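You operate a simulated robot arm through the tools that you are given. There is no shell and no other tool.

You are at the controls of a simulated robot arm. One attempt, no reset.

## Task
Test the lamps, zero the count and start the cell at 50 %.
Fine: speed knob; reset, desk mode knob on AUTO; start comes last.

It is judged by the outcome, as a careful person would: the job done as asked, and still so three seconds after it is handed in. It fails if anything else is knocked over, pushed out of place, dropped, spilled or broken.

## Robot
A 6-joint arm with a two-finger gripper, fixed in place. Base frame: the origin is at the foot of the arm, x ahead of it, y to its left, z up; the work surface is at about z = 0.9. Lengths are in m, angles in rad, forces in N, time in s.
Its first joint turns from -2.897 to 2.897 rad. Payload 2.45 kg.
The tool frame sits at the grasp point between the pads (the TCP): z along the fingers, y along the line on which they close. The tips reach 0.02 m beyond it. The gripper opens to 0.14 m. The gripper's body begins 0.168 m behind the TCP.
Orientation is that of the tool frame in the base frame, as a unit quaternion [x, y, z, w]. With the fingers straight down and closing along the base's y, the tool's x points along the base's -x, its y along +y and its z along -z.

## Interface
- The arm moves only by the tool step_arm. Its arguments are lists of equal length, an entry for each row: "hand": the gripper command, from -1 (shut) to 1 (fully open), values between in proportion; "travel": the shift along the base's x, y, z in units of 300 mm (1.0 is 300 mm), a list of three; "angular": the turn, a rotation vector about the base's x, y, z in units of 45 degrees (1.0 is 45 degrees), a list of three. In form: {"hand": [hand, ...], "travel": [[tx, ty, tz], ...], "angular": [[wx, wy, wz], ...]}. A call has 1 to 20 rows; each row is the pose to reach, as a shift and turn from the pose commanded when the call began. A call with a number of a shift or a turn outside -1 to 1 is refused whole. Each row takes 0.2 s and may step no farther than 0.05 m and 0.15 rad from the row before; otherwise, or with a gripper value out of range, the whole call is refused. Where a pose cannot be reached the arm comes as near as it can. A force on the tool above 40 N (or 10 N above the force at the start of the call, whichever is more), or a blocked arm, ends the call early, and 0.2 s more pass. Each finger travels about 0.045 m/s and halts on what it meets, pressing with about 39 N; the grip force reading is that of the motor and also rises with nothing between the fingers. The clock runs only during rows and for 0.2 s after the last one: add rows that repeat a pose to give the fingers time. It gives the time, the measured TCP pose, the force on the tool (base axes), the opening and the grip force at its end, in the units of the frame above (readings bear some noise), with the torque about the TCP (base axes, N m) and any sound that the robot's microphone picked up, and new pictures: "views" is both (left out), scene, wrist or none.
- Cameras (640 x 400 px; columns grow to the right, rows downward): "scene" is fixed at [0.0489, 0.6508, 1.5028]; the picture's right is [0.76, -0.65, 0.00], its down [-0.59, -0.70, -0.40] and it looks along [0.26, 0.31, -0.92] (base axes); focal length 214 px, centre (320, 200). "wrist" rides on the gripper at [0.078, 0.011, -0.209] in the tool frame; the picture's right is [-0.14, 0.99, 0.00], its down [-0.92, -0.13, -0.37] and it looks along [-0.37, -0.05, 0.93] (tool axes); focal length 280 px, centre (320, 200). There is no depth. A picture from a camera that has moved, and an enlarged one, comes with that camera's place and axes in the base frame and with its lens.
- inspect(camera, box): a new picture of the part [left, top, right, bottom] of that camera's present view, enlarged. The clock stands still meanwhile.
- close_job(): hands the job in; it is judged then, once.

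Places have to be worked out from the pictures, the camera data and where the tool is seen. Open the gripper and draw the arm clear of the work before you hand the job in, unless the task says otherwise.

The tools are called after "Emit:" as a command line: name --argument value ..., lists and objects as JSON in quotes. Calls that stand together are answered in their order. step_arm: Moves the arm, as the interface text tells. Its arguments: {"type":"object","properties":{"hand":{"type":"array","items":{"type":"number"}},"travel":{"type":"array","items":{"type":"array","items":{"type":"number"}}},"angular":{"type":"array","items":{"type":"array","items":{"type":"number"}}},"views":{"type":"string","enum":["both","scene","wrist","none"]}},"required":["hand","travel","angular"]} The other tools are called the same way: inspect (camera, box) takes an enlarged picture of a part of a camera's view; close_job () hands the job in.

At the start:

```text
clock: 0.0
tcp_pos: [0.6949, 0.3855, 1.2188]
tcp_rot: [-0.001, 1.0, 0.001, 0.0]
ft_force: [0.3, 1.0, -0.5]
moment: [0.02, 0.02, -0.03]
width: 0.1399
gripper_force: 0.0
```

scene: 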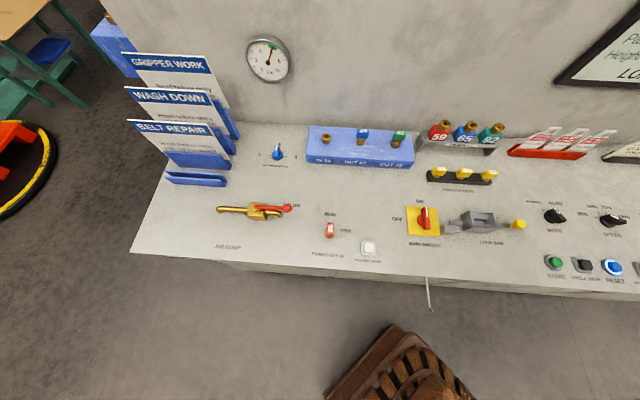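
wrist: 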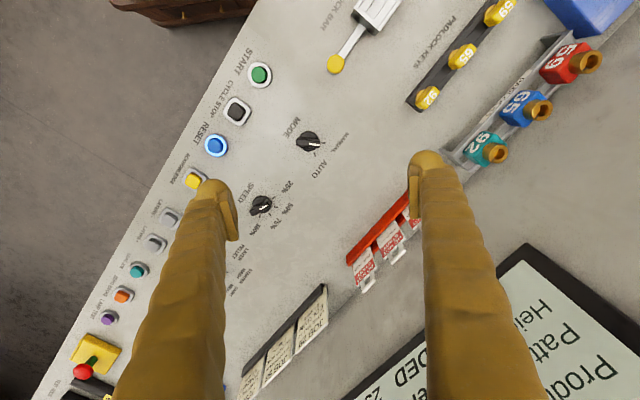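

I start by looking more closely at the desk: the wrist view shows START, CYCLE STOP, RESET, a yellow button, several others, and the MODE and SPEED knobs. I enlarge these regions before moving.

Emit:
inspect --camera "wrist" --box '[180, 40, 380, 200]'

Emit:
inspect --camera "wrist" --box '[40, 160, 280, 400]'

Emit:
inspect --camera "scene" --box '[480, 160, 640, 290]'

Emit:
inspect --camera "scene" --box '[200, 110, 540, 280]'

```text
2.50 times, centred on (280, 120) of wrist
camera zoom: at [0.6171, 0.3957, 1.4278], right [0.14, 0.99, 0.0], down [0.92, -0.13, 0.37], along [0.37, -0.05, -0.93], focal length 701 px, centre (420, 400)
```

zoom: 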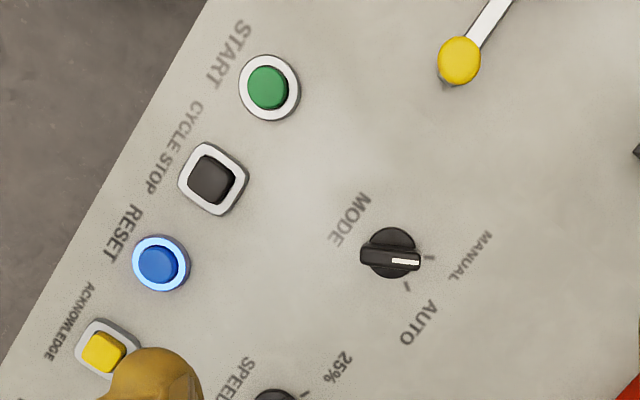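

```text
1.67 times, centred on (160, 280) of wrist
camera zoom: at [0.6171, 0.3957, 1.4278], right [0.14, 0.99, 0.0], down [0.92, -0.13, 0.37], along [0.37, -0.05, -0.93], focal length 467 px, centre (587, 67)
```

zoom: 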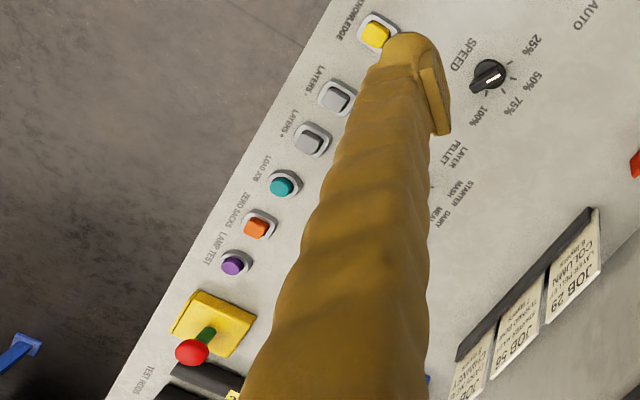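

```text
3.08 times, centred on (560, 225) of scene
camera zoom: at [0.0489, 0.6508, 1.5028], right [0.76, -0.65, 0.0], down [-0.59, -0.7, -0.4], along [0.26, 0.31, -0.92], focal length 660 px, centre (-418, 123)
```

zoom: 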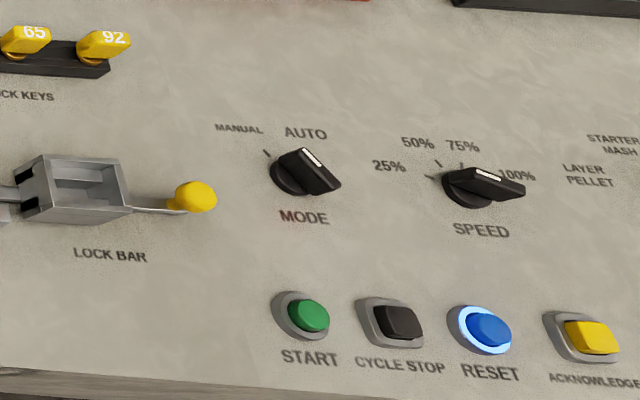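

```text
1.88 times, centred on (370, 195) of scene
camera zoom: at [0.0489, 0.6508, 1.5028], right [0.76, -0.65, 0.0], down [-0.59, -0.7, -0.4], along [0.26, 0.31, -0.92], focal length 404 px, centre (226, 209)
```

zoom: 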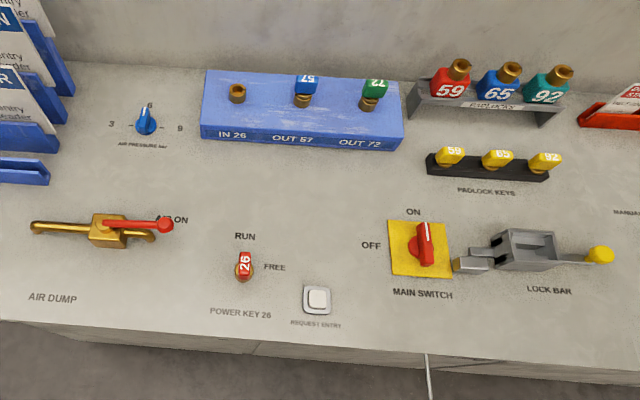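

The desk surface is consistent with z≈0.9: START comes out at about (0.585, 0.296) from both cameras, RESET about (0.69, 0.187), and the LAMP TEST / ZERO SACKS buttons lie far right near (1.05,-0.17) and (1.0,-0.12). I move up and to the right to view that end of the desk without finger occlusion.

Emit:
step_arm --hand '[1, 1, 1, 1, 1, 1, 1, 1, 1]' --travel '[[-0.06, -0.119, 0.033], [-0.12, -0.238, 0.067], [-0.18, -0.357, 0.1], [-0.24, -0.476, 0.133], [-0.3, -0.595, 0.167], [-0.36, -0.714, 0.2], [-0.42, -0.833, 0.233], [-0.483, -0.952, 0.267], [-0.483, -0.952, 0.267]]' --angular '[[0, 0, 0], [0, 0, 0], [0, 0, 0], [0, 0, 0], [0, 0, 0], [0, 0, 0], [0, 0, 0], [0, 0, 0], [0, 0, 0]]' --views "both"

```text
clock: 2.0
tcp_pos: [0.5486, 0.1, 1.301]
tcp_rot: [0.0, 1.0, 0.0, 0.0]
ft_force: [-1.1, -0.6, 1.2]
moment: [0.03, 0.03, -0.02]
width: 0.1403
gripper_force: 0.1
camera wrist: at [0.4712, 0.1097, 1.5096], right [0.14, 0.99, 0.0], down [0.92, -0.13, 0.37], along [0.36, -0.05, -0.93], focal length 280 px, centre (320, 200)
```

scene: 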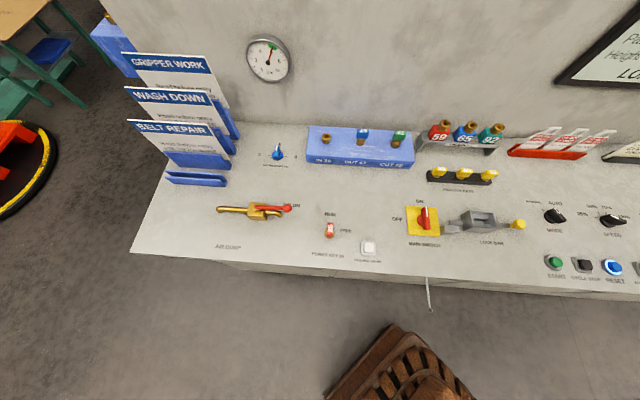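
wrist: 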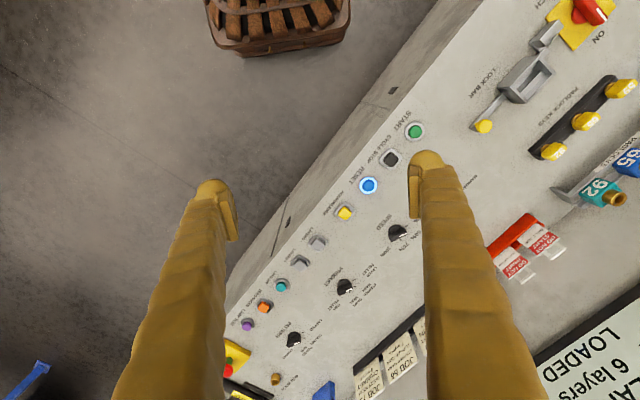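

The row of small buttons runs diagonally, and fingers hide part of it. I move further forward so the far-right end falls between the fingers in the wrist view.

Emit:
step_arm --hand '[1, 1, 1, 1, 1, 1, 1]' --travel '[[0.11, -0.066, -0.02], [0.22, -0.13, -0.04], [0.34, -0.2, -0.06], [0.45, -0.266, -0.08], [0.56, -0.333, -0.1], [0.667, -0.4, -0.1], [0.667, -0.4, -0.1]]' --angular '[[0, 0, 0], [0, 0, 0], [0, 0, 0], [0, 0, 0], [0, 0, 0], [0, 0, 0], [0, 0, 0]]' --views "wrist"

```text
clock: 3.6
tcp_pos: [0.7512, -0.02, 1.2699]
tcp_rot: [0.0, 1.0, 0.001, 0.001]
ft_force: [0.7, 0.2, -0.5]
moment: [0.0, 0.0, 0.05]
width: 0.14
gripper_force: 0.0
camera wrist: at [0.6729, -0.0105, 1.4773], right [0.14, 0.99, 0.0], down [0.92, -0.13, 0.37], along [0.37, -0.05, -0.93], focal length 280 px, centre (320, 200)
```

wrist: 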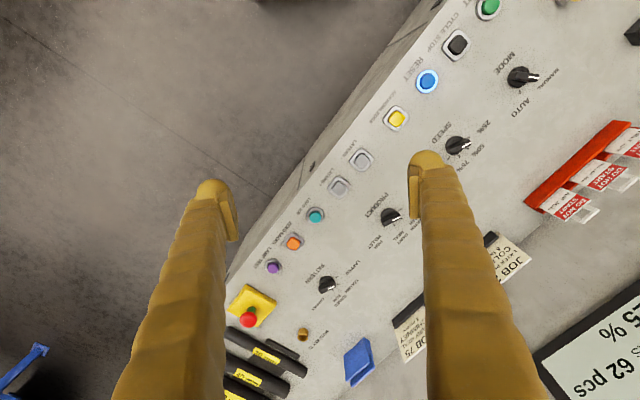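

Emit:
inspect --camera "wrist" --box '[220, 170, 420, 295]'

Emit:
inspect --camera "wrist" --box '[220, 270, 420, 400]'

Emit:
inspect --camera "wrist" --box '[380, 0, 580, 165]'

Emit:
inspect --camera "wrist" --box '[460, 110, 640, 400]'

```text
3.20 times, centred on (320, 232) of wrist
camera zoom: at [0.6729, -0.0105, 1.4773], right [0.14, 0.99, 0.0], down [0.92, -0.13, 0.37], along [0.37, -0.05, -0.93], focal length 897 px, centre (320, 96)
```

zoom: 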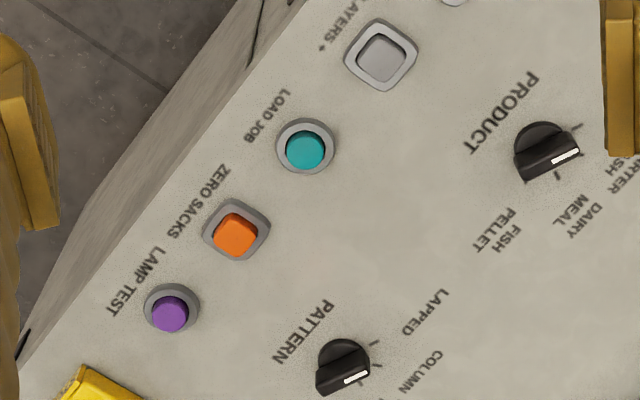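

```text
3.08 times, centred on (320, 335) of wrist
camera zoom: at [0.6729, -0.0105, 1.4773], right [0.14, 0.99, 0.0], down [0.92, -0.13, 0.37], along [0.37, -0.05, -0.93], focal length 863 px, centre (320, -215)
```

zoom: 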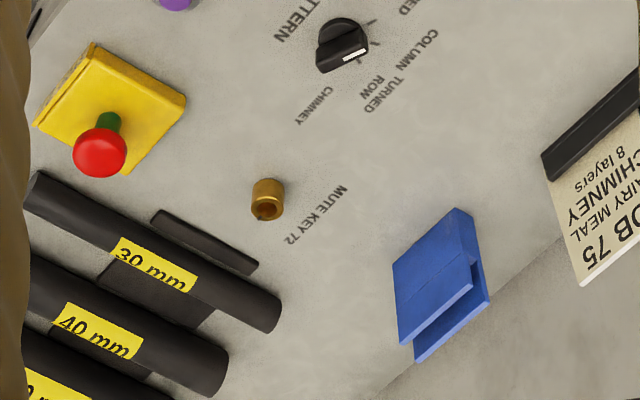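

```text
2.42 times, centred on (480, 82) of wrist
camera zoom: at [0.6729, -0.0105, 1.4773], right [0.14, 0.99, 0.0], down [0.92, -0.13, 0.37], along [0.37, -0.05, -0.93], focal length 680 px, centre (-68, 485)
```

zoom: 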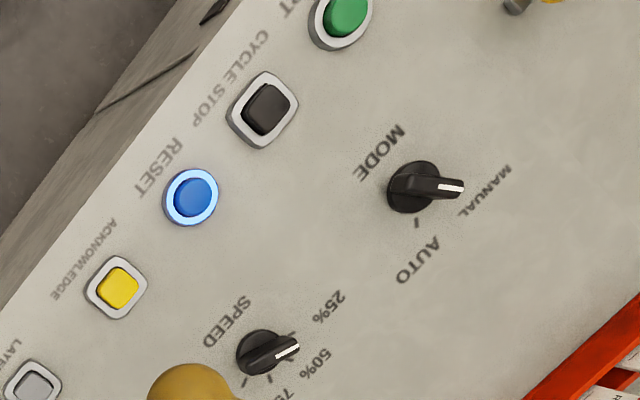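

```text
1.38 times, centred on (550, 255) of wrist
camera zoom: at [0.6729, -0.0105, 1.4773], right [0.14, 0.99, 0.0], down [0.92, -0.13, 0.37], along [0.37, -0.05, -0.93], focal length 387 px, centre (3, 124)
```

zoom: 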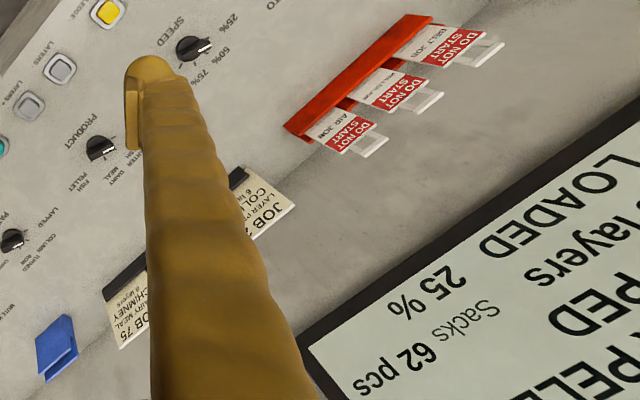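

The display on the wall reads "LOADED 25 % … Sacks 62 pcs", so ZERO SACKS (orange) is the count and LAMP TEST (purple) is the lamp test; "DO NOT START" tags are in their rack, none seen hung so far. I estimate MODE at (0.707, 0.363) and SPEED at (0.818, 0.248); next I turn the tool 45° so it lines up with the desk and look at the knobs closely.

Emit:
step_arm --hand '[1, 1, 1, 1, 1, 1, 1, 1]' --travel '[[0.009, 0.095, -0.081], [0.018, 0.19, -0.162], [0.027, 0.286, -0.243], [0.036, 0.381, -0.324], [0.045, 0.476, -0.405], [0.054, 0.572, -0.486], [0.063, 0.667, -0.567], [0.063, 0.667, -0.567]]' --angular '[[0, 0, 0.143], [0, 0, 0.286], [0, 0, 0.429], [0, 0, 0.571], [0, 0, 0.714], [0, 0, 0.857], [0, 0, 1.0], [0, 0, 1.0]]' --views "both"

```text
clock: 5.4
tcp_pos: [0.769, 0.1795, 1.0983]
tcp_rot: [-0.384, 0.923, 0.001, 0.0]
ft_force: [-0.6, -0.2, 0.8]
moment: [0.0, -0.02, -0.03]
width: 0.1399
gripper_force: 0.1
camera wrist: at [0.7078, 0.1302, 1.3068], right [-0.6, 0.8, 0.0], down [0.74, 0.56, 0.37], along [0.29, 0.22, -0.93], focal length 280 px, centre (320, 200)
```

scene: 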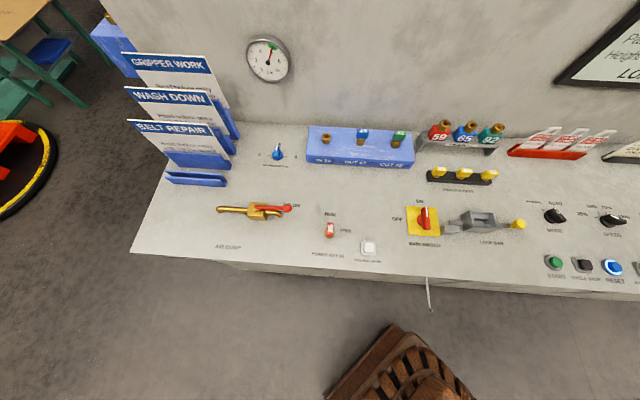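
wrist: 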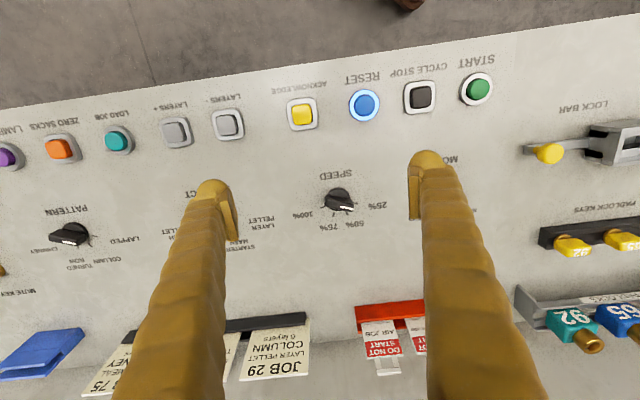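

The tool is aligned with the desk now, and the SPEED knob sits between the fingers. I enlarge it and the surrounding labels.

Emit:
inspect --camera "wrist" --box '[270, 150, 410, 240]'

Emit:
inspect --camera "wrist" --box '[240, 40, 520, 150]'

Emit:
inspect --camera "scene" --box '[520, 180, 640, 255]'

Emit:
inspect --camera "wrist" --box '[0, 80, 200, 210]'

```text
4.44 times, centred on (340, 195) of wrist
camera zoom: at [0.7078, 0.1302, 1.3068], right [-0.6, 0.8, 0.0], down [0.74, 0.56, 0.37], along [0.29, 0.22, -0.93], focal length 1246 px, centre (231, 222)
```

zoom: 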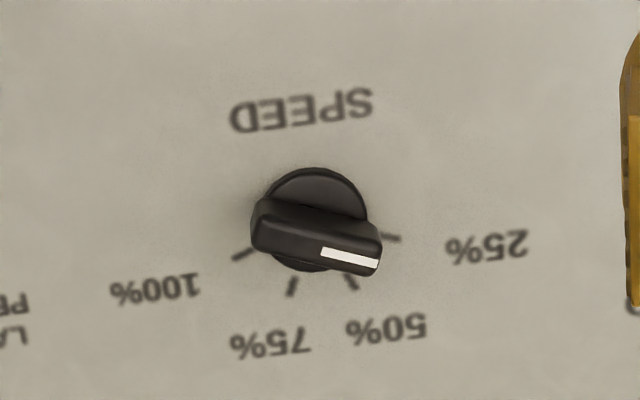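

```text
2.29 times, centred on (380, 95) of wrist
camera zoom: at [0.7078, 0.1302, 1.3068], right [-0.6, 0.8, 0.0], down [0.74, 0.56, 0.37], along [0.29, 0.22, -0.93], focal length 641 px, centre (183, 440)
```

zoom: 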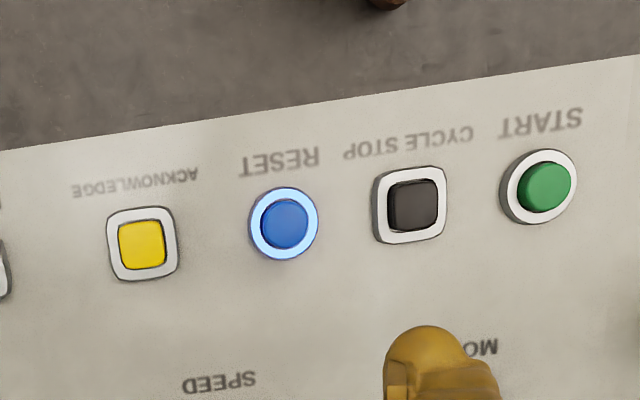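

```text
5.33 times, centred on (580, 218) of scene
camera zoom: at [0.0489, 0.6508, 1.5028], right [0.76, -0.65, 0.0], down [-0.59, -0.7, -0.4], along [0.26, 0.31, -0.92], focal length 1144 px, centre (-1067, 107)
```

zoom: 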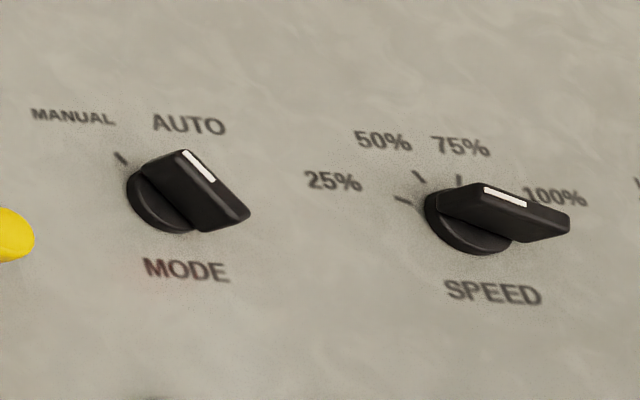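

```text
3.08 times, centred on (100, 145) of wrist
camera zoom: at [0.7078, 0.1302, 1.3068], right [-0.6, 0.8, 0.0], down [0.74, 0.56, 0.37], along [0.29, 0.22, -0.93], focal length 863 px, centre (997, 369)
```

zoom: 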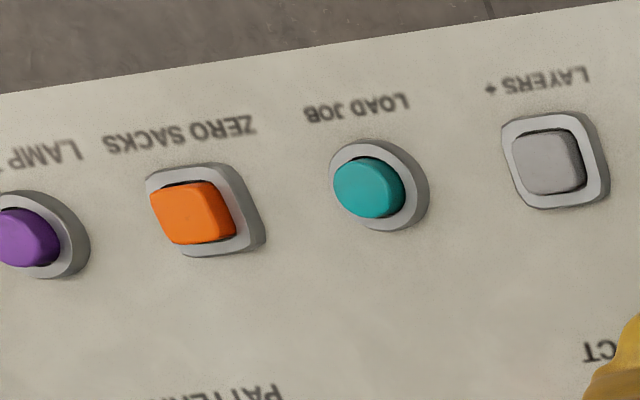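

The pointer of SPEED is on 25 % (ticks spaced about 45°), and MODE is on MANUAL with AUTO 45° clockwise; RESET's lamp is lit. I begin with LAMP TEST at about (1.05, -0.175): I turn the yaw back and hover on that side, then tilt the tool outwards as it is beyond straight-down reach.

Emit:
step_arm --hand '[1, 1, 1, 1, 1, 1, 1, 1, 1]' --travel '[[0.055, -0.125, 0.01], [0.109, -0.25, 0.02], [0.164, -0.374, 0.03], [0.218, -0.499, 0.04], [0.273, -0.624, 0.05], [0.328, -0.749, 0.06], [0.382, -0.873, 0.07], [0.437, -0.998, 0.08], [0.437, -0.998, 0.08]]' --angular '[[0, 0, -0.125], [0, 0, -0.25], [0, 0, -0.375], [0, 0, -0.5], [0, 0, -0.625], [0, 0, -0.75], [0, 0, -0.875], [0, 0, -1.0], [0, 0, -1.0]]' --views "wrist"

```text
clock: 7.4
tcp_pos: [0.9003, -0.1184, 1.1233]
tcp_rot: [0.0, 1.0, 0.0, 0.0]
ft_force: [0.2, -0.4, 0.3]
moment: [-0.05, -0.02, 0.0]
width: 0.14
gripper_force: 0.1
camera wrist: at [0.8229, -0.109, 1.3313], right [0.14, 0.99, 0.0], down [0.92, -0.13, 0.37], along [0.36, -0.05, -0.93], focal length 280 px, centre (320, 200)
```

wrist: 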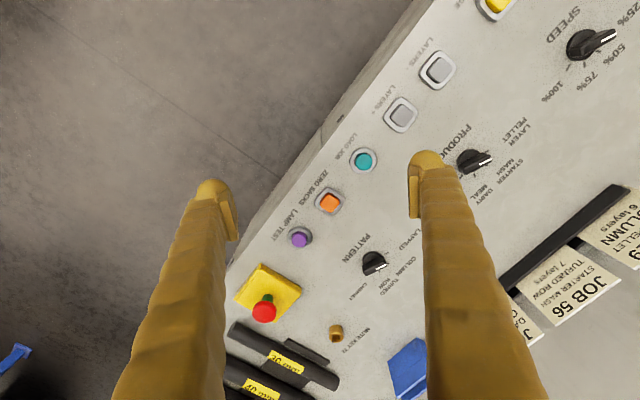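

From this view LAMP TEST resolves to about (1.050, -0.174), ZERO SACKS about (0.989, -0.116) and the E-stop mushroom about (1.164, -0.255). I now tilt the tool 30° outwards and hover above LAMP TEST with fingers open to check alignment.

Emit:
step_arm --hand '[1, 1, 1, 1, 1, 1, 1, 1]' --travel '[[0.073, -0.026, -0.0], [0.145, -0.053, -0.04], [0.218, -0.079, -0.09], [0.291, -0.106, -0.15], [0.364, -0.132, -0.21], [0.436, -0.159, -0.27], [0.509, -0.185, -0.31], [0.509, -0.185, -0.31]]' --angular '[[0, -0.095, 0], [0, -0.19, 0], [0, -0.286, 0], [0, -0.381, 0], [0, -0.476, 0], [0, -0.571, 0], [0, -0.667, 0], [0, -0.667, 0]]' --views "both"

```text
clock: 9.2
tcp_pos: [1.0531, -0.1733, 1.0318]
tcp_rot: [0.0, 0.966, 0.001, 0.259]
ft_force: [-0.5, 0.4, -0.3]
moment: [0.0, -0.02, 0.0]
width: 0.1401
gripper_force: 0.1
camera wrist: at [0.8804, -0.1643, 1.173], right [0.12, 0.99, 0.07], down [0.61, -0.13, 0.78], along [0.78, -0.05, -0.62], focal length 280 px, centre (320, 200)
```

scene: 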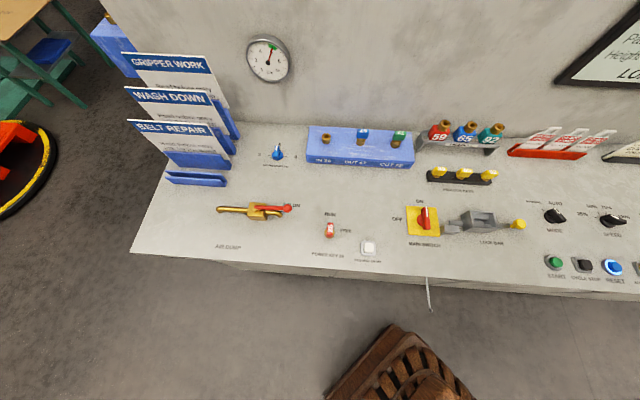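
wrist: 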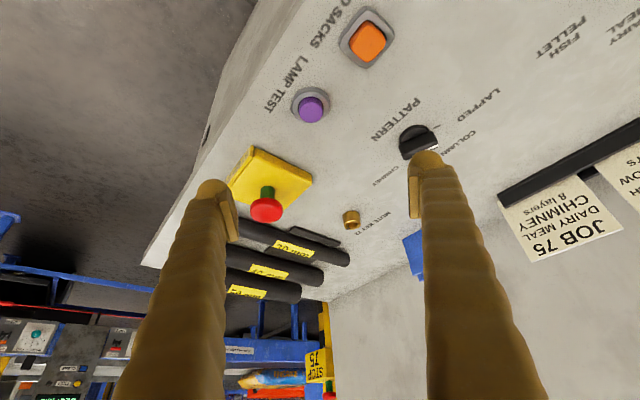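

The arm reaches with the 30° tilt, and LAMP TEST resolves to about (1.050, -0.1755). I shut the fingers and lower until the tip is about 15 mm above the cap, then look.

Emit:
step_arm --hand '[-1, -1, -1, -1, -1, -1, -1, -1, -1, -1]' --travel '[[0.003, -0.007, 0], [0.003, -0.007, 0], [0.003, -0.007, 0], [0.003, -0.007, 0], [0.003, -0.007, 0], [0.003, -0.007, 0], [0.003, -0.007, -0.08], [0.003, -0.007, -0.16], [0.003, -0.007, -0.24], [0.003, -0.007, -0.24]]' --angular '[[0, 0, 0], [0, 0, 0], [0, 0, 0], [0, 0, 0], [0, 0, 0], [0, 0, 0], [0, 0, 0], [0, 0, 0], [0, 0, 0], [0, 0, 0]]' --views "wrist"

```text
clock: 11.4
tcp_pos: [1.053, -0.1764, 0.9579]
tcp_rot: [-0.001, 0.966, 0.002, 0.259]
ft_force: [0.0, 0.9, -0.7]
moment: [-0.01, -0.01, 0.02]
width: 0.0
gripper_force: 29.1
camera wrist: at [0.8815, -0.1673, 1.0996], right [0.12, 0.99, 0.07], down [0.61, -0.13, 0.78], along [0.78, -0.05, -0.62], focal length 280 px, centre (320, 200)
```

wrist: 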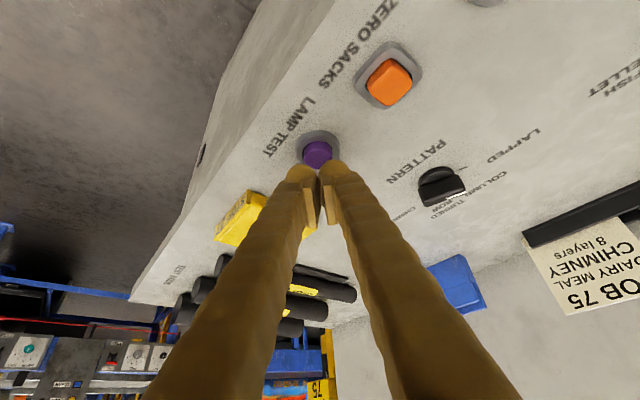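

The cap is centred under the closed tips (column 317 vs 320), about 15 mm below. I descend slowly in 4 mm rows and check force and sound.

Emit:
step_arm --hand '[-1, -1, -1, -1, -1]' --travel '[[0, 0, -0.0133], [0, 0, -0.0267], [0, 0, -0.04], [0, 0, -0.0533], [0, 0, -0.0533]]' --angular '[[0, 0, 0], [0, 0, 0], [0, 0, 0], [0, 0, 0], [0, 0, 0]]' --views "both"

```text
clock: 12.6
tcp_pos: [1.0539, -0.1761, 0.9425]
tcp_rot: [-0.002, 0.966, 0.002, 0.259]
ft_force: [0.3, -0.8, 0.3]
moment: [-0.04, 0.02, -0.03]
width: 0.0001
gripper_force: 29.4
camera wrist: at [0.8814, -0.1674, 1.0832], right [0.12, 0.99, 0.07], down [0.61, -0.13, 0.78], along [0.78, -0.05, -0.62], focal length 280 px, centre (320, 200)
```

scene: 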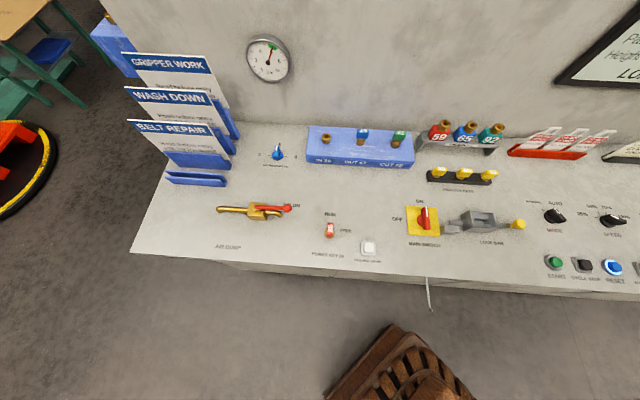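
wrist: 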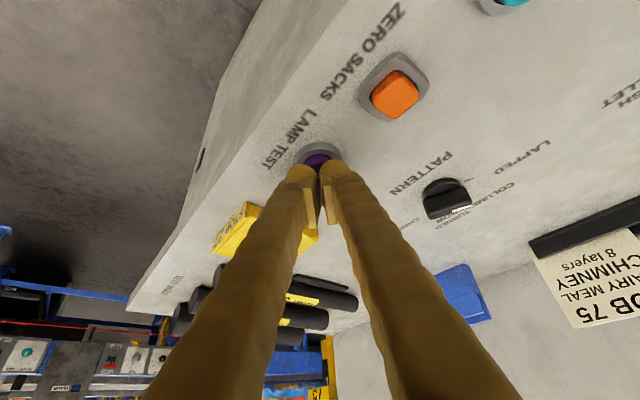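

No contact force yet; the tip's lower edge is at about z = 0.916. I continue down in 2 mm rows.

Emit:
step_arm --hand '[-1, -1, -1, -1, -1]' --travel '[[0, 0, -0.0067], [0, 0, -0.0133], [0, 0, -0.02], [0, 0, -0.0267], [0, 0, -0.0267]]' --angular '[[0, 0, 0], [0, 0, 0], [0, 0, 0], [0, 0, 0], [0, 0, 0]]' --views "both"

```text
clock: 13.8
tcp_pos: [1.0527, -0.1757, 0.9343]
tcp_rot: [-0.001, 0.966, 0.0, 0.259]
ft_force: [0.6, -0.5, 2.9]
moment: [0.01, -0.01, 0.01]
width: 0.0061
gripper_force: 29.5
heard: click
camera wrist: at [0.8813, -0.1667, 1.0761], right [0.12, 0.99, 0.07], down [0.61, -0.13, 0.78], along [0.78, -0.05, -0.62], focal length 280 px, centre (320, 200)
```

scene: 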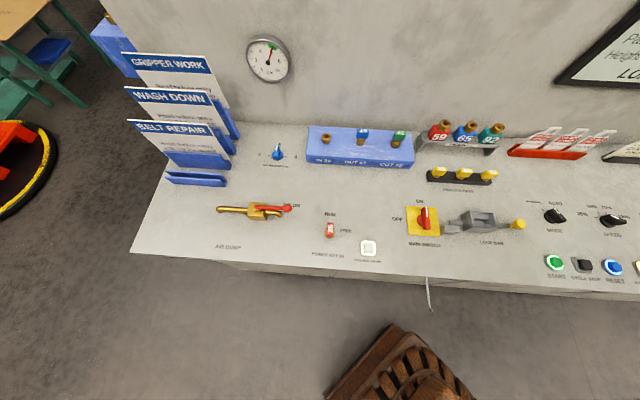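
wrist: 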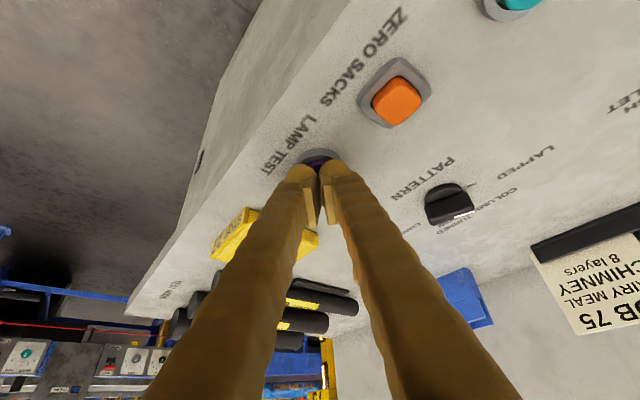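

A click was heard, and the lamps (START, RESET, ACKNOWLEDGE, REQUEST ENTRY) are lit, so the lamp test works. I hold about a second while looking at the lamps, before lifting.

Emit:
inspect --camera "scene" --box '[320, 180, 640, 300]'

Emit:
step_arm --hand '[-1, -1, -1, -1, -1]' --travel '[[0, 0, 0], [0, 0, 0], [0, 0, 0], [0, 0, 0], [0, 0, 0]]' --angular '[[0, 0, 0], [0, 0, 0], [0, 0, 0], [0, 0, 0], [0, 0, 0]]' --views "both"

```text
2.00 times, centred on (480, 240) of scene
camera zoom: at [0.0489, 0.6508, 1.5028], right [0.76, -0.65, 0.0], down [-0.59, -0.7, -0.4], along [0.26, 0.31, -0.92], focal length 429 px, centre (0, 120)
```

zoom: 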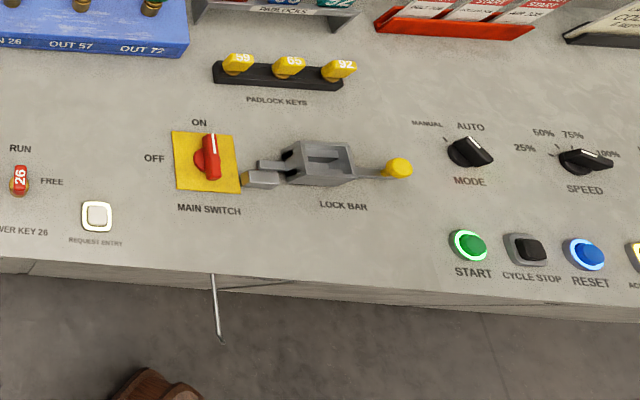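

```text
clock: 15.0
tcp_pos: [1.0528, -0.1746, 0.9344]
tcp_rot: [0.0, 0.966, 0.0, 0.259]
ft_force: [0.3, -0.1, 1.8]
moment: [0.02, 0.0, 0.0]
width: 0.0061
gripper_force: 29.3
camera wrist: at [0.8813, -0.1667, 1.076], right [0.12, 0.99, 0.07], down [0.61, -0.13, 0.78], along [0.78, -0.05, -0.62], focal length 280 px, centre (320, 200)
```

scene: 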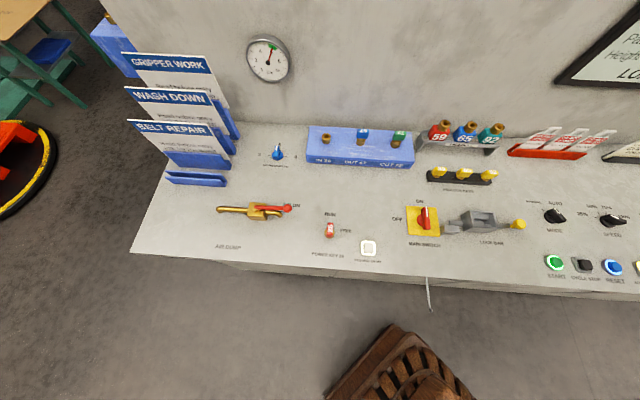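
wrist: 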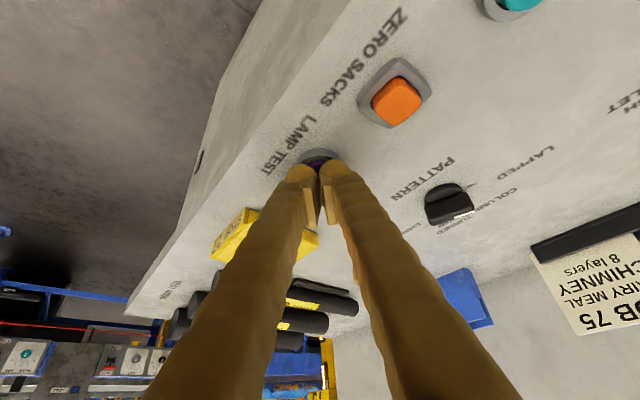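

The lamps stayed lit while held. I lift 55 mm off LAMP TEST and move over ZERO SACKS (about (0.990, -0.117)), then check alignment.

Emit:
step_arm --hand '[-1, -1, -1, -1, -1, -1]' --travel '[[0, 0, 0.08], [0, 0, 0.16], [-0.065, 0.066, 0.16], [-0.13, 0.131, 0.16], [-0.194, 0.197, 0.13], [-0.194, 0.197, 0.13]]' --angular '[[0, 0, 0], [0, 0, 0], [0, 0, 0], [0, 0, 0], [0, 0, 0], [0, 0, 0]]' --views "both"

```text
clock: 16.4
tcp_pos: [0.9948, -0.118, 0.9733]
tcp_rot: [-0.001, 0.966, 0.001, 0.259]
ft_force: [0.4, 0.2, 0.3]
moment: [0.01, -0.01, -0.02]
width: 0.0002
gripper_force: 29.3
camera wrist: at [0.8237, -0.1086, 1.1151], right [0.12, 0.99, 0.07], down [0.61, -0.13, 0.78], along [0.78, -0.05, -0.62], focal length 280 px, centre (320, 200)
```

scene: 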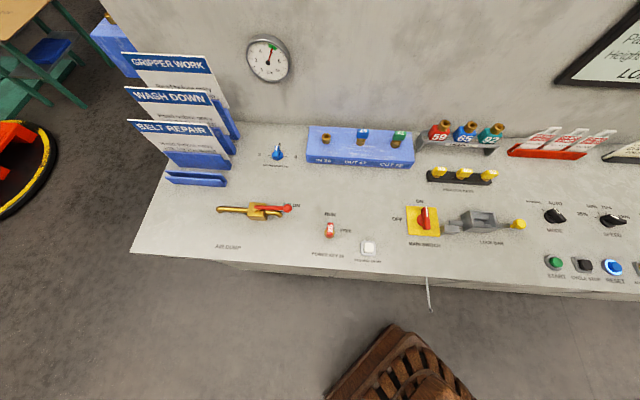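
wrist: 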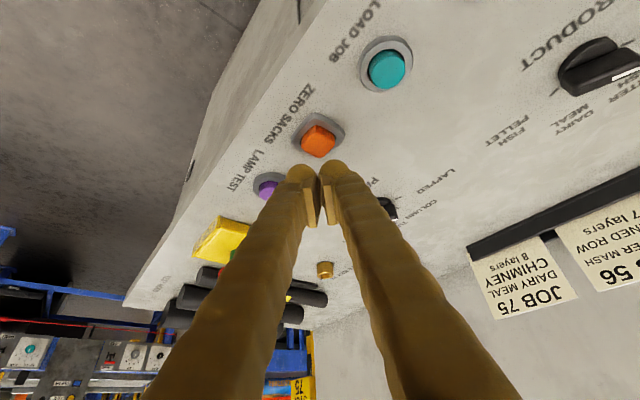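

ZERO SACKS' orange cap sits at about (0.990, -0.116), directly below the tips. I lower to just above it and then press in 2 mm rows.

Emit:
step_arm --hand '[-1, -1, -1, -1, -1]' --travel '[[0, 0.005, -0.033], [0, 0.005, -0.066], [0, 0.005, -0.085], [0, 0.005, -0.1], [0, 0.005, -0.1]]' --angular '[[0, 0, 0], [0, 0, 0], [0, 0, 0], [0, 0, 0], [0, 0, 0]]' --views "wrist"

```text
clock: 17.6
tcp_pos: [0.9957, -0.1151, 0.9434]
tcp_rot: [0.0, 0.966, 0.001, 0.258]
ft_force: [-0.9, -0.1, 0.0]
moment: [-0.01, -0.02, 0.0]
width: 0.0
gripper_force: 29.9
camera wrist: at [0.8237, -0.1063, 1.0849], right [0.12, 0.99, 0.07], down [0.61, -0.13, 0.78], along [0.78, -0.05, -0.62], focal length 280 px, centre (320, 200)
```

wrist: 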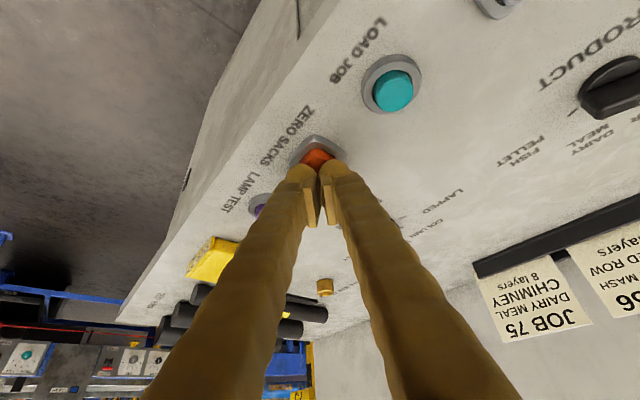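

The tip is just above the orange cap with no contact yet. I press down 9 mm in small rows and hold briefly.

Emit:
step_arm --hand '[-1, -1, -1, -1, -1, -1]' --travel '[[0, 0, -0.0067], [0, 0, -0.0133], [0, 0, -0.02], [0, 0, -0.0267], [0, 0, -0.03], [0, 0, -0.03]]' --angular '[[0, 0, 0], [0, 0, 0], [0, 0, 0], [0, 0, 0], [0, 0, 0], [0, 0, 0]]' --views "both"

```text
clock: 19.0
tcp_pos: [0.9956, -0.1155, 0.9344]
tcp_rot: [-0.002, 0.966, 0.001, 0.259]
ft_force: [-0.2, -0.2, 2.5]
moment: [-0.01, 0.01, 0.0]
width: 0.0059
gripper_force: 29.2
heard: click
camera wrist: at [0.8238, -0.1061, 1.0753], right [0.12, 0.99, 0.07], down [0.61, -0.13, 0.78], along [0.78, -0.05, -0.62], focal length 280 px, centre (320, 200)
```

scene: 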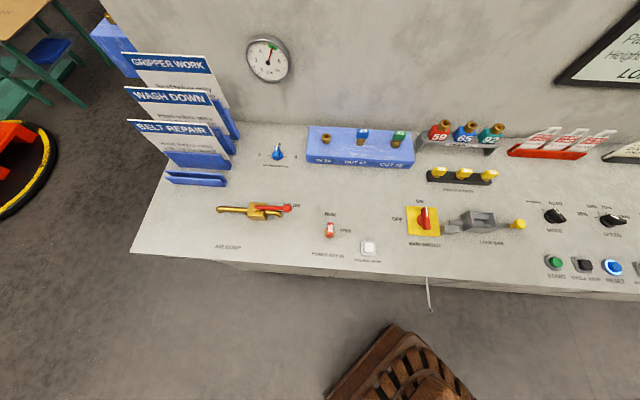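
wrist: 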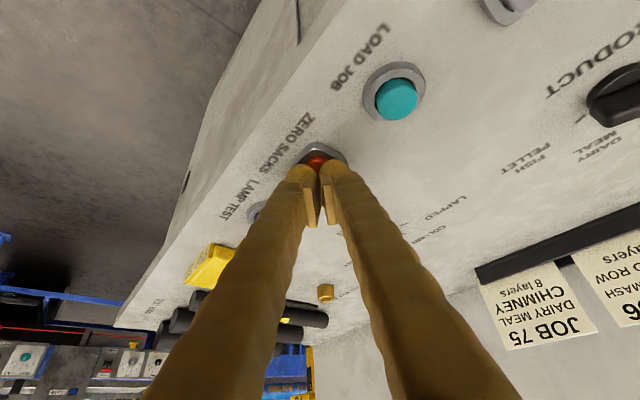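

Clicked, with 2.5 N. I hold a moment, then lift straight up, bring the tool back to vertical and move left so I can read the wall display.

Emit:
step_arm --hand '[-1, -1, -1, -1, -1, -1, -1, -1, -1, -1, -1, -1]' --travel '[[0, 0, 0], [0, 0, 0], [0, 0, 0.12], [0, 0, 0.25], [-0.06, 0.09, 0.36], [-0.12, 0.18, 0.46], [-0.18, 0.27, 0.56], [-0.24, 0.36, 0.66], [-0.3, 0.45, 0.72], [-0.36, 0.54, 0.75], [-0.42, 0.63, 0.75], [-0.42, 0.63, 0.75]]' --angular '[[0, 0, 0], [0, 0, 0], [0, 0, 0], [0, 0, 0], [0, 0.1, 0], [0, 0.2, 0], [0, 0.3, 0], [0, 0.4, 0], [0, 0.5, 0], [0, 0.6, 0], [0, 0.667, 0], [0, 0.667, 0]]' --views "wrist"

```text
clock: 21.6
tcp_pos: [0.869, 0.0716, 1.16]
tcp_rot: [-0.001, 1.0, 0.0, 0.0]
ft_force: [0.1, 0.6, 0.0]
moment: [-0.02, 0.0, 0.02]
width: 0.0
gripper_force: 29.5
camera wrist: at [0.7909, 0.0812, 1.3673], right [0.14, 0.99, 0.0], down [0.92, -0.13, 0.37], along [0.36, -0.05, -0.93], focal length 280 px, centre (320, 200)
```

wrist: 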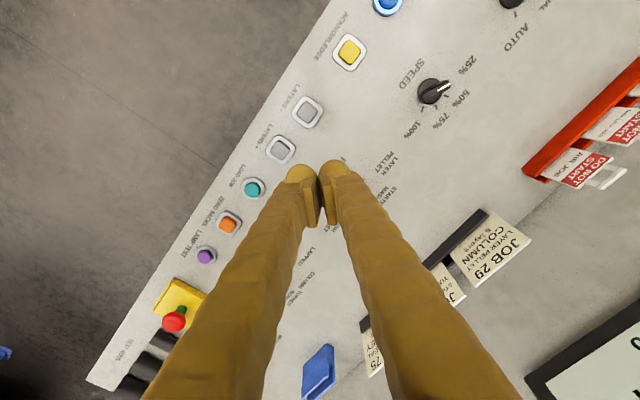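

Both front buttons look released again. I open the fingers, yaw 45° to face the desk, and move toward the SPEED knob; then I will tilt to read the display.

Emit:
step_arm --hand '[1, 1, 1, 1, 1, 1, 1, 1]' --travel '[[-0.03, 0.02, 0.01], [-0.06, 0.04, 0.02], [-0.1, 0.06, 0.03], [-0.13, 0.08, 0.04], [-0.16, 0.1, 0.05], [-0.2, 0.12, 0.06], [-0.23, 0.14, 0.06], [-0.23, 0.14, 0.06]]' --angular '[[0, 0, 0.143], [0, 0, 0.286], [0, 0, 0.429], [0, 0, 0.571], [0, 0, 0.714], [0, 0, 0.857], [0, 0, 1.0], [0, 0, 1.0]]' --views "none"

Emit:
step_arm --hand '[1, 1, 1, 1, 1, 1]' --travel '[[0, 0, 0], [0, 0, 0], [0, 0, 0], [0, 0, 0], [0, 0, 0], [0, 0, 0]]' --angular '[[0.094, -0.094, 0], [0.188, -0.188, 0], [0.283, -0.283, 0], [0.377, -0.377, 0], [0.471, -0.471, 0], [0.471, -0.471, 0]]' --views "wrist"

```text
clock: 23.4
tcp_pos: [0.7998, 0.1164, 1.1774]
tcp_rot: [-0.383, 0.924, 0.002, 0.0]
ft_force: [-1.0, 0.0, 0.0]
moment: [0.04, 0.01, 0.02]
width: 0.14
gripper_force: 0.0
```

```text
clock: 24.8
tcp_pos: [0.8018, 0.1137, 1.1769]
tcp_rot: [-0.37, 0.892, 0.1, 0.24]
ft_force: [-0.8, -0.4, 0.1]
moment: [0.01, -0.02, 0.02]
width: 0.14
gripper_force: 0.0
camera wrist: at [0.6724, -0.0007, 1.3188], right [-0.62, 0.78, 0.07], down [0.52, 0.34, 0.78], along [0.59, 0.52, -0.62], focal length 280 px, centre (320, 200)
```

wrist: 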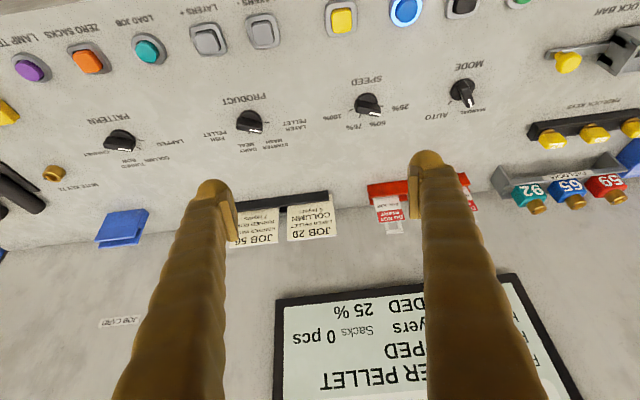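

The display now reads "Sacks 0 pcs" and "25 %", so the count is zeroed. Now I bring the tool vertical above SPEED (0.817, 0.2475) and yaw so the fingers close across the pointer bar.

Emit:
step_arm --hand '[1, 1, 1, 1, 1, 1]' --travel '[[0.011, 0.089, -0.03], [0.023, 0.178, -0.07], [0.034, 0.267, -0.12], [0.046, 0.356, -0.17], [0.057, 0.445, -0.2], [0.057, 0.445, -0.2]]' --angular '[[-0.094, 0.094, 0], [-0.188, 0.188, 0], [-0.283, 0.283, 0], [-0.377, 0.377, 0], [-0.471, 0.471, 0], [-0.471, 0.471, 0]]' --views "wrist"

Emit:
step_arm --hand '[0, 0, 0, 0, 0, 0, 0]' --travel '[[0, 0, 0], [0, 0, 0], [0, 0, 0], [0, 0, 0], [0, 0, 0], [0, 0, 0], [0, 0, 0]]' --angular '[[0, 0, 0.17], [0, 0, 0.34], [0, 0, 0.51], [0, 0, 0.68], [0, 0, 0.85], [0, 0, 1.0], [0, 0, 1.0]]' --views "wrist"

```text
clock: 26.2
tcp_pos: [0.8183, 0.2495, 1.1167]
tcp_rot: [-0.383, 0.924, 0.0, -0.001]
ft_force: [-0.1, 0.3, 1.0]
moment: [0.03, 0.0, 0.0]
width: 0.1399
gripper_force: 0.0
camera wrist: at [0.7565, 0.2004, 1.3247], right [-0.6, 0.8, 0.0], down [0.74, 0.56, 0.37], along [0.29, 0.22, -0.93], focal length 280 px, centre (320, 200)
```

wrist: 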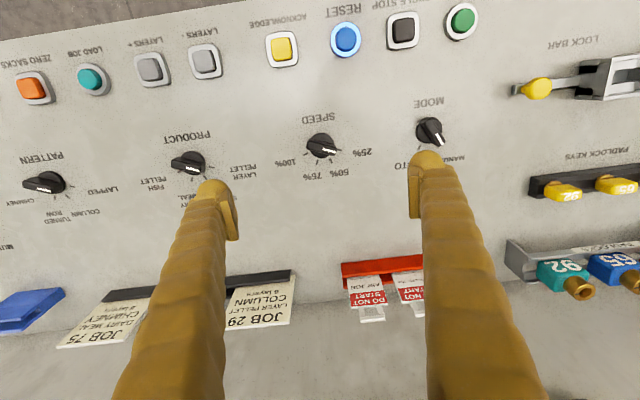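

```text
clock: 27.8
tcp_pos: [0.8185, 0.2496, 1.1177]
tcp_rot: [0.708, -0.706, -0.001, 0.001]
ft_force: [-0.8, 1.4, 0.1]
moment: [0.01, -0.02, 0.0]
width: 0.07
gripper_force: 0.0
camera wrist: at [0.8079, 0.1696, 1.3257], right [-0.99, 0.14, 0.0], down [0.13, 0.92, 0.37], along [0.05, 0.37, -0.93], focal length 280 px, centre (320, 200)
```

wrist: 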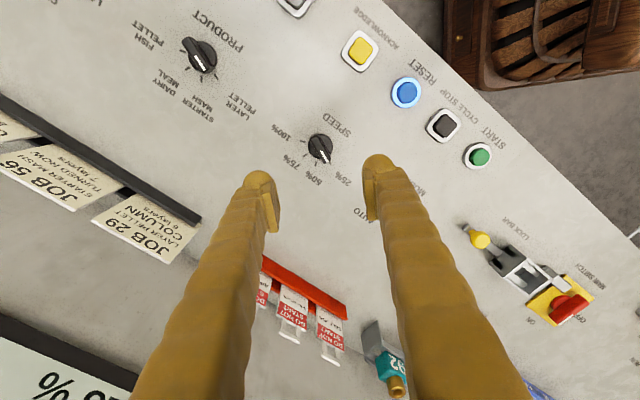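

The knob is almost exactly on the tool axis (expected pixel (320,148), seen at (320,149)). I add the last 22.5° yaw and lower to z≈1.0 for a closer check.

Emit:
step_arm --hand '[0, 0, 0, 0, 0, 0]' --travel '[[0, 0, -0.08], [0, 0, -0.16], [0, 0, -0.24], [0, 0, -0.32], [0, 0, -0.4], [0, 0, -0.4]]' --angular '[[0, 0, 0.125], [0, 0, 0.25], [0, 0, 0.375], [0, 0, 0.5], [0, 0, 0.5], [0, 0, 0.5]]' --views "wrist"

Emit:
inspect --camera "wrist" --box '[240, 110, 400, 210]'

```text
clock: 29.2
tcp_pos: [0.8176, 0.2501, 0.9972]
tcp_rot: [0.832, -0.555, 0.0, 0.001]
ft_force: [0.6, -0.2, 0.2]
moment: [0.0, 0.0, 0.01]
width: 0.0698
gripper_force: 0.1
camera wrist: at [0.8386, 0.1727, 1.2052], right [-0.97, -0.25, 0.0], down [-0.23, 0.9, 0.37], along [-0.09, 0.36, -0.93], focal length 280 px, centre (320, 200)
```

wrist: 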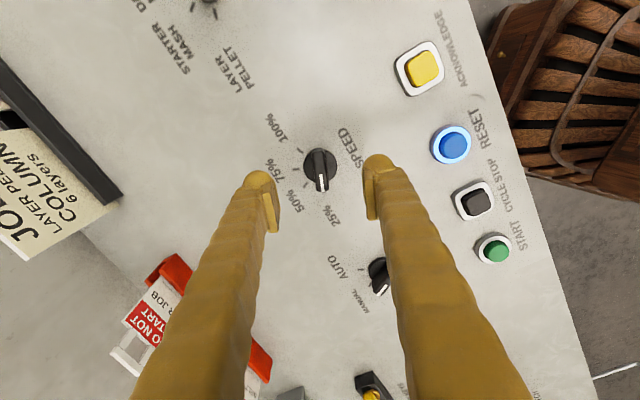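

```text
4.00 times, centred on (320, 160) of wrist
camera zoom: at [0.8386, 0.1727, 1.2052], right [-0.97, -0.25, 0.0], down [-0.23, 0.9, 0.37], along [-0.09, 0.36, -0.93], focal length 1122 px, centre (320, 360)
```

zoom: 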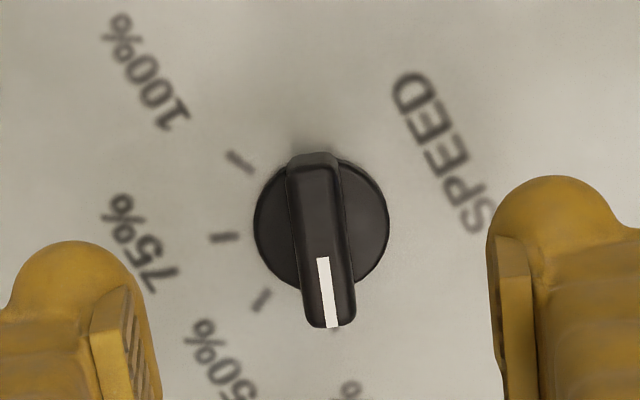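

The pointer bar (about 44 × 12 mm) is centred at (0.819, 0.250) and parallel to the finger pads within 2°. I lower to TCP z≈0.935 with fingers 70 mm apart and look before gripping.

Emit:
step_arm --hand '[0, 0, 0, 0, 0]' --travel '[[0.003, -0.001, -0.06], [0.003, -0.001, -0.12], [0.003, -0.001, -0.17], [0.003, -0.001, -0.207], [0.003, -0.001, -0.207]]' --angular '[[0, 0, 0], [0, 0, 0], [0, 0, 0], [0, 0, 0], [0, 0, 0]]' --views "both"

Emit:
inspect --camera "wrist" --box '[220, 120, 420, 260]'

Emit:
inspect --camera "scene" --box '[520, 160, 640, 260]'

```text
clock: 30.4
tcp_pos: [0.8187, 0.2488, 0.9358]
tcp_rot: [0.833, -0.554, 0.0, 0.001]
ft_force: [0.3, 0.9, -0.1]
moment: [0.01, 0.01, 0.02]
width: 0.0703
gripper_force: 0.0
camera wrist: at [0.8393, 0.1721, 1.1436], right [-0.97, -0.25, 0.0], down [-0.23, 0.9, 0.37], along [-0.09, 0.36, -0.93], focal length 280 px, centre (320, 200)
```

scene: 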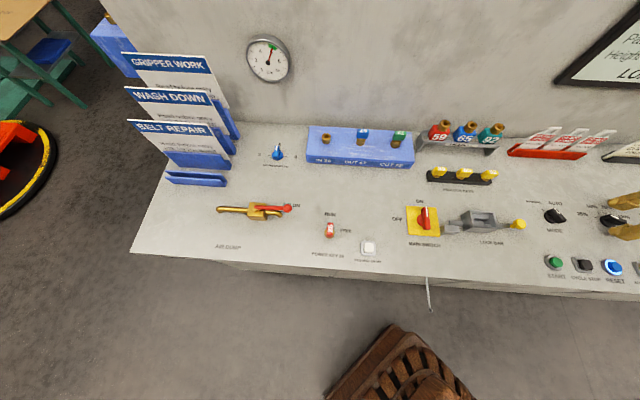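
wrist: 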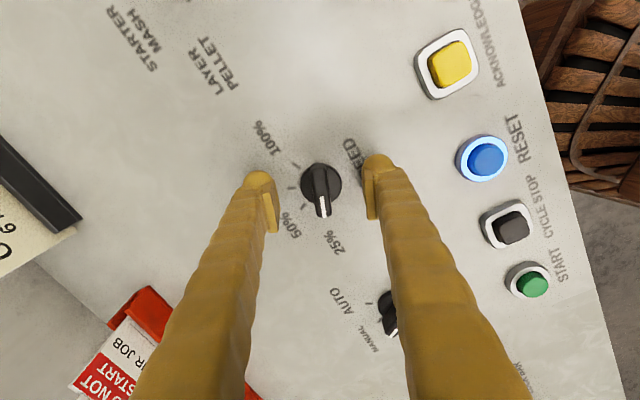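

```text
2.86 times, centred on (320, 190) of wrist
camera zoom: at [0.8393, 0.1721, 1.1436], right [-0.97, -0.25, 0.0], down [-0.23, 0.9, 0.37], along [-0.09, 0.36, -0.93], focal length 801 px, centre (320, 229)
```

zoom: 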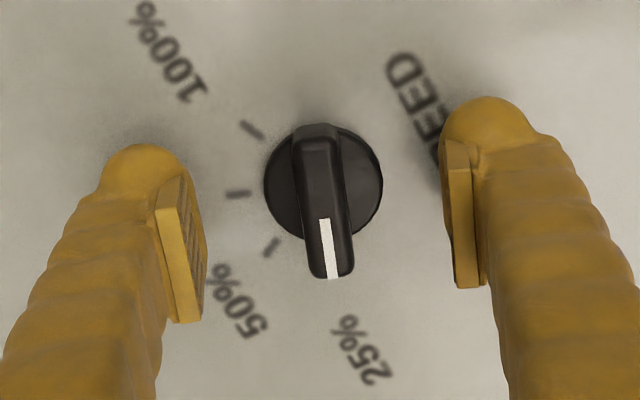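

```text
4.00 times, centred on (580, 210) of scene
camera zoom: at [0.0489, 0.6508, 1.5028], right [0.76, -0.65, 0.0], down [-0.59, -0.7, -0.4], along [0.26, 0.31, -0.92], focal length 858 px, centre (-720, 160)
```

zoom: 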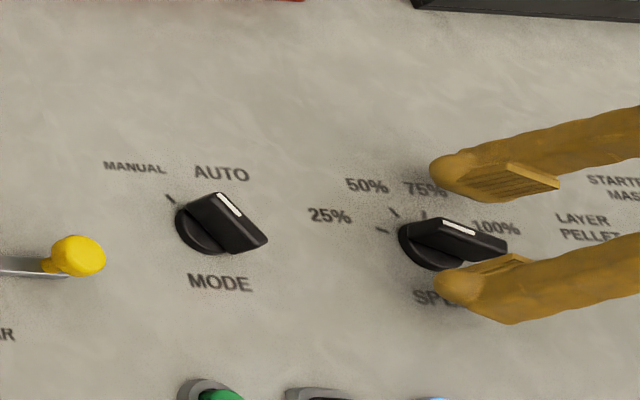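

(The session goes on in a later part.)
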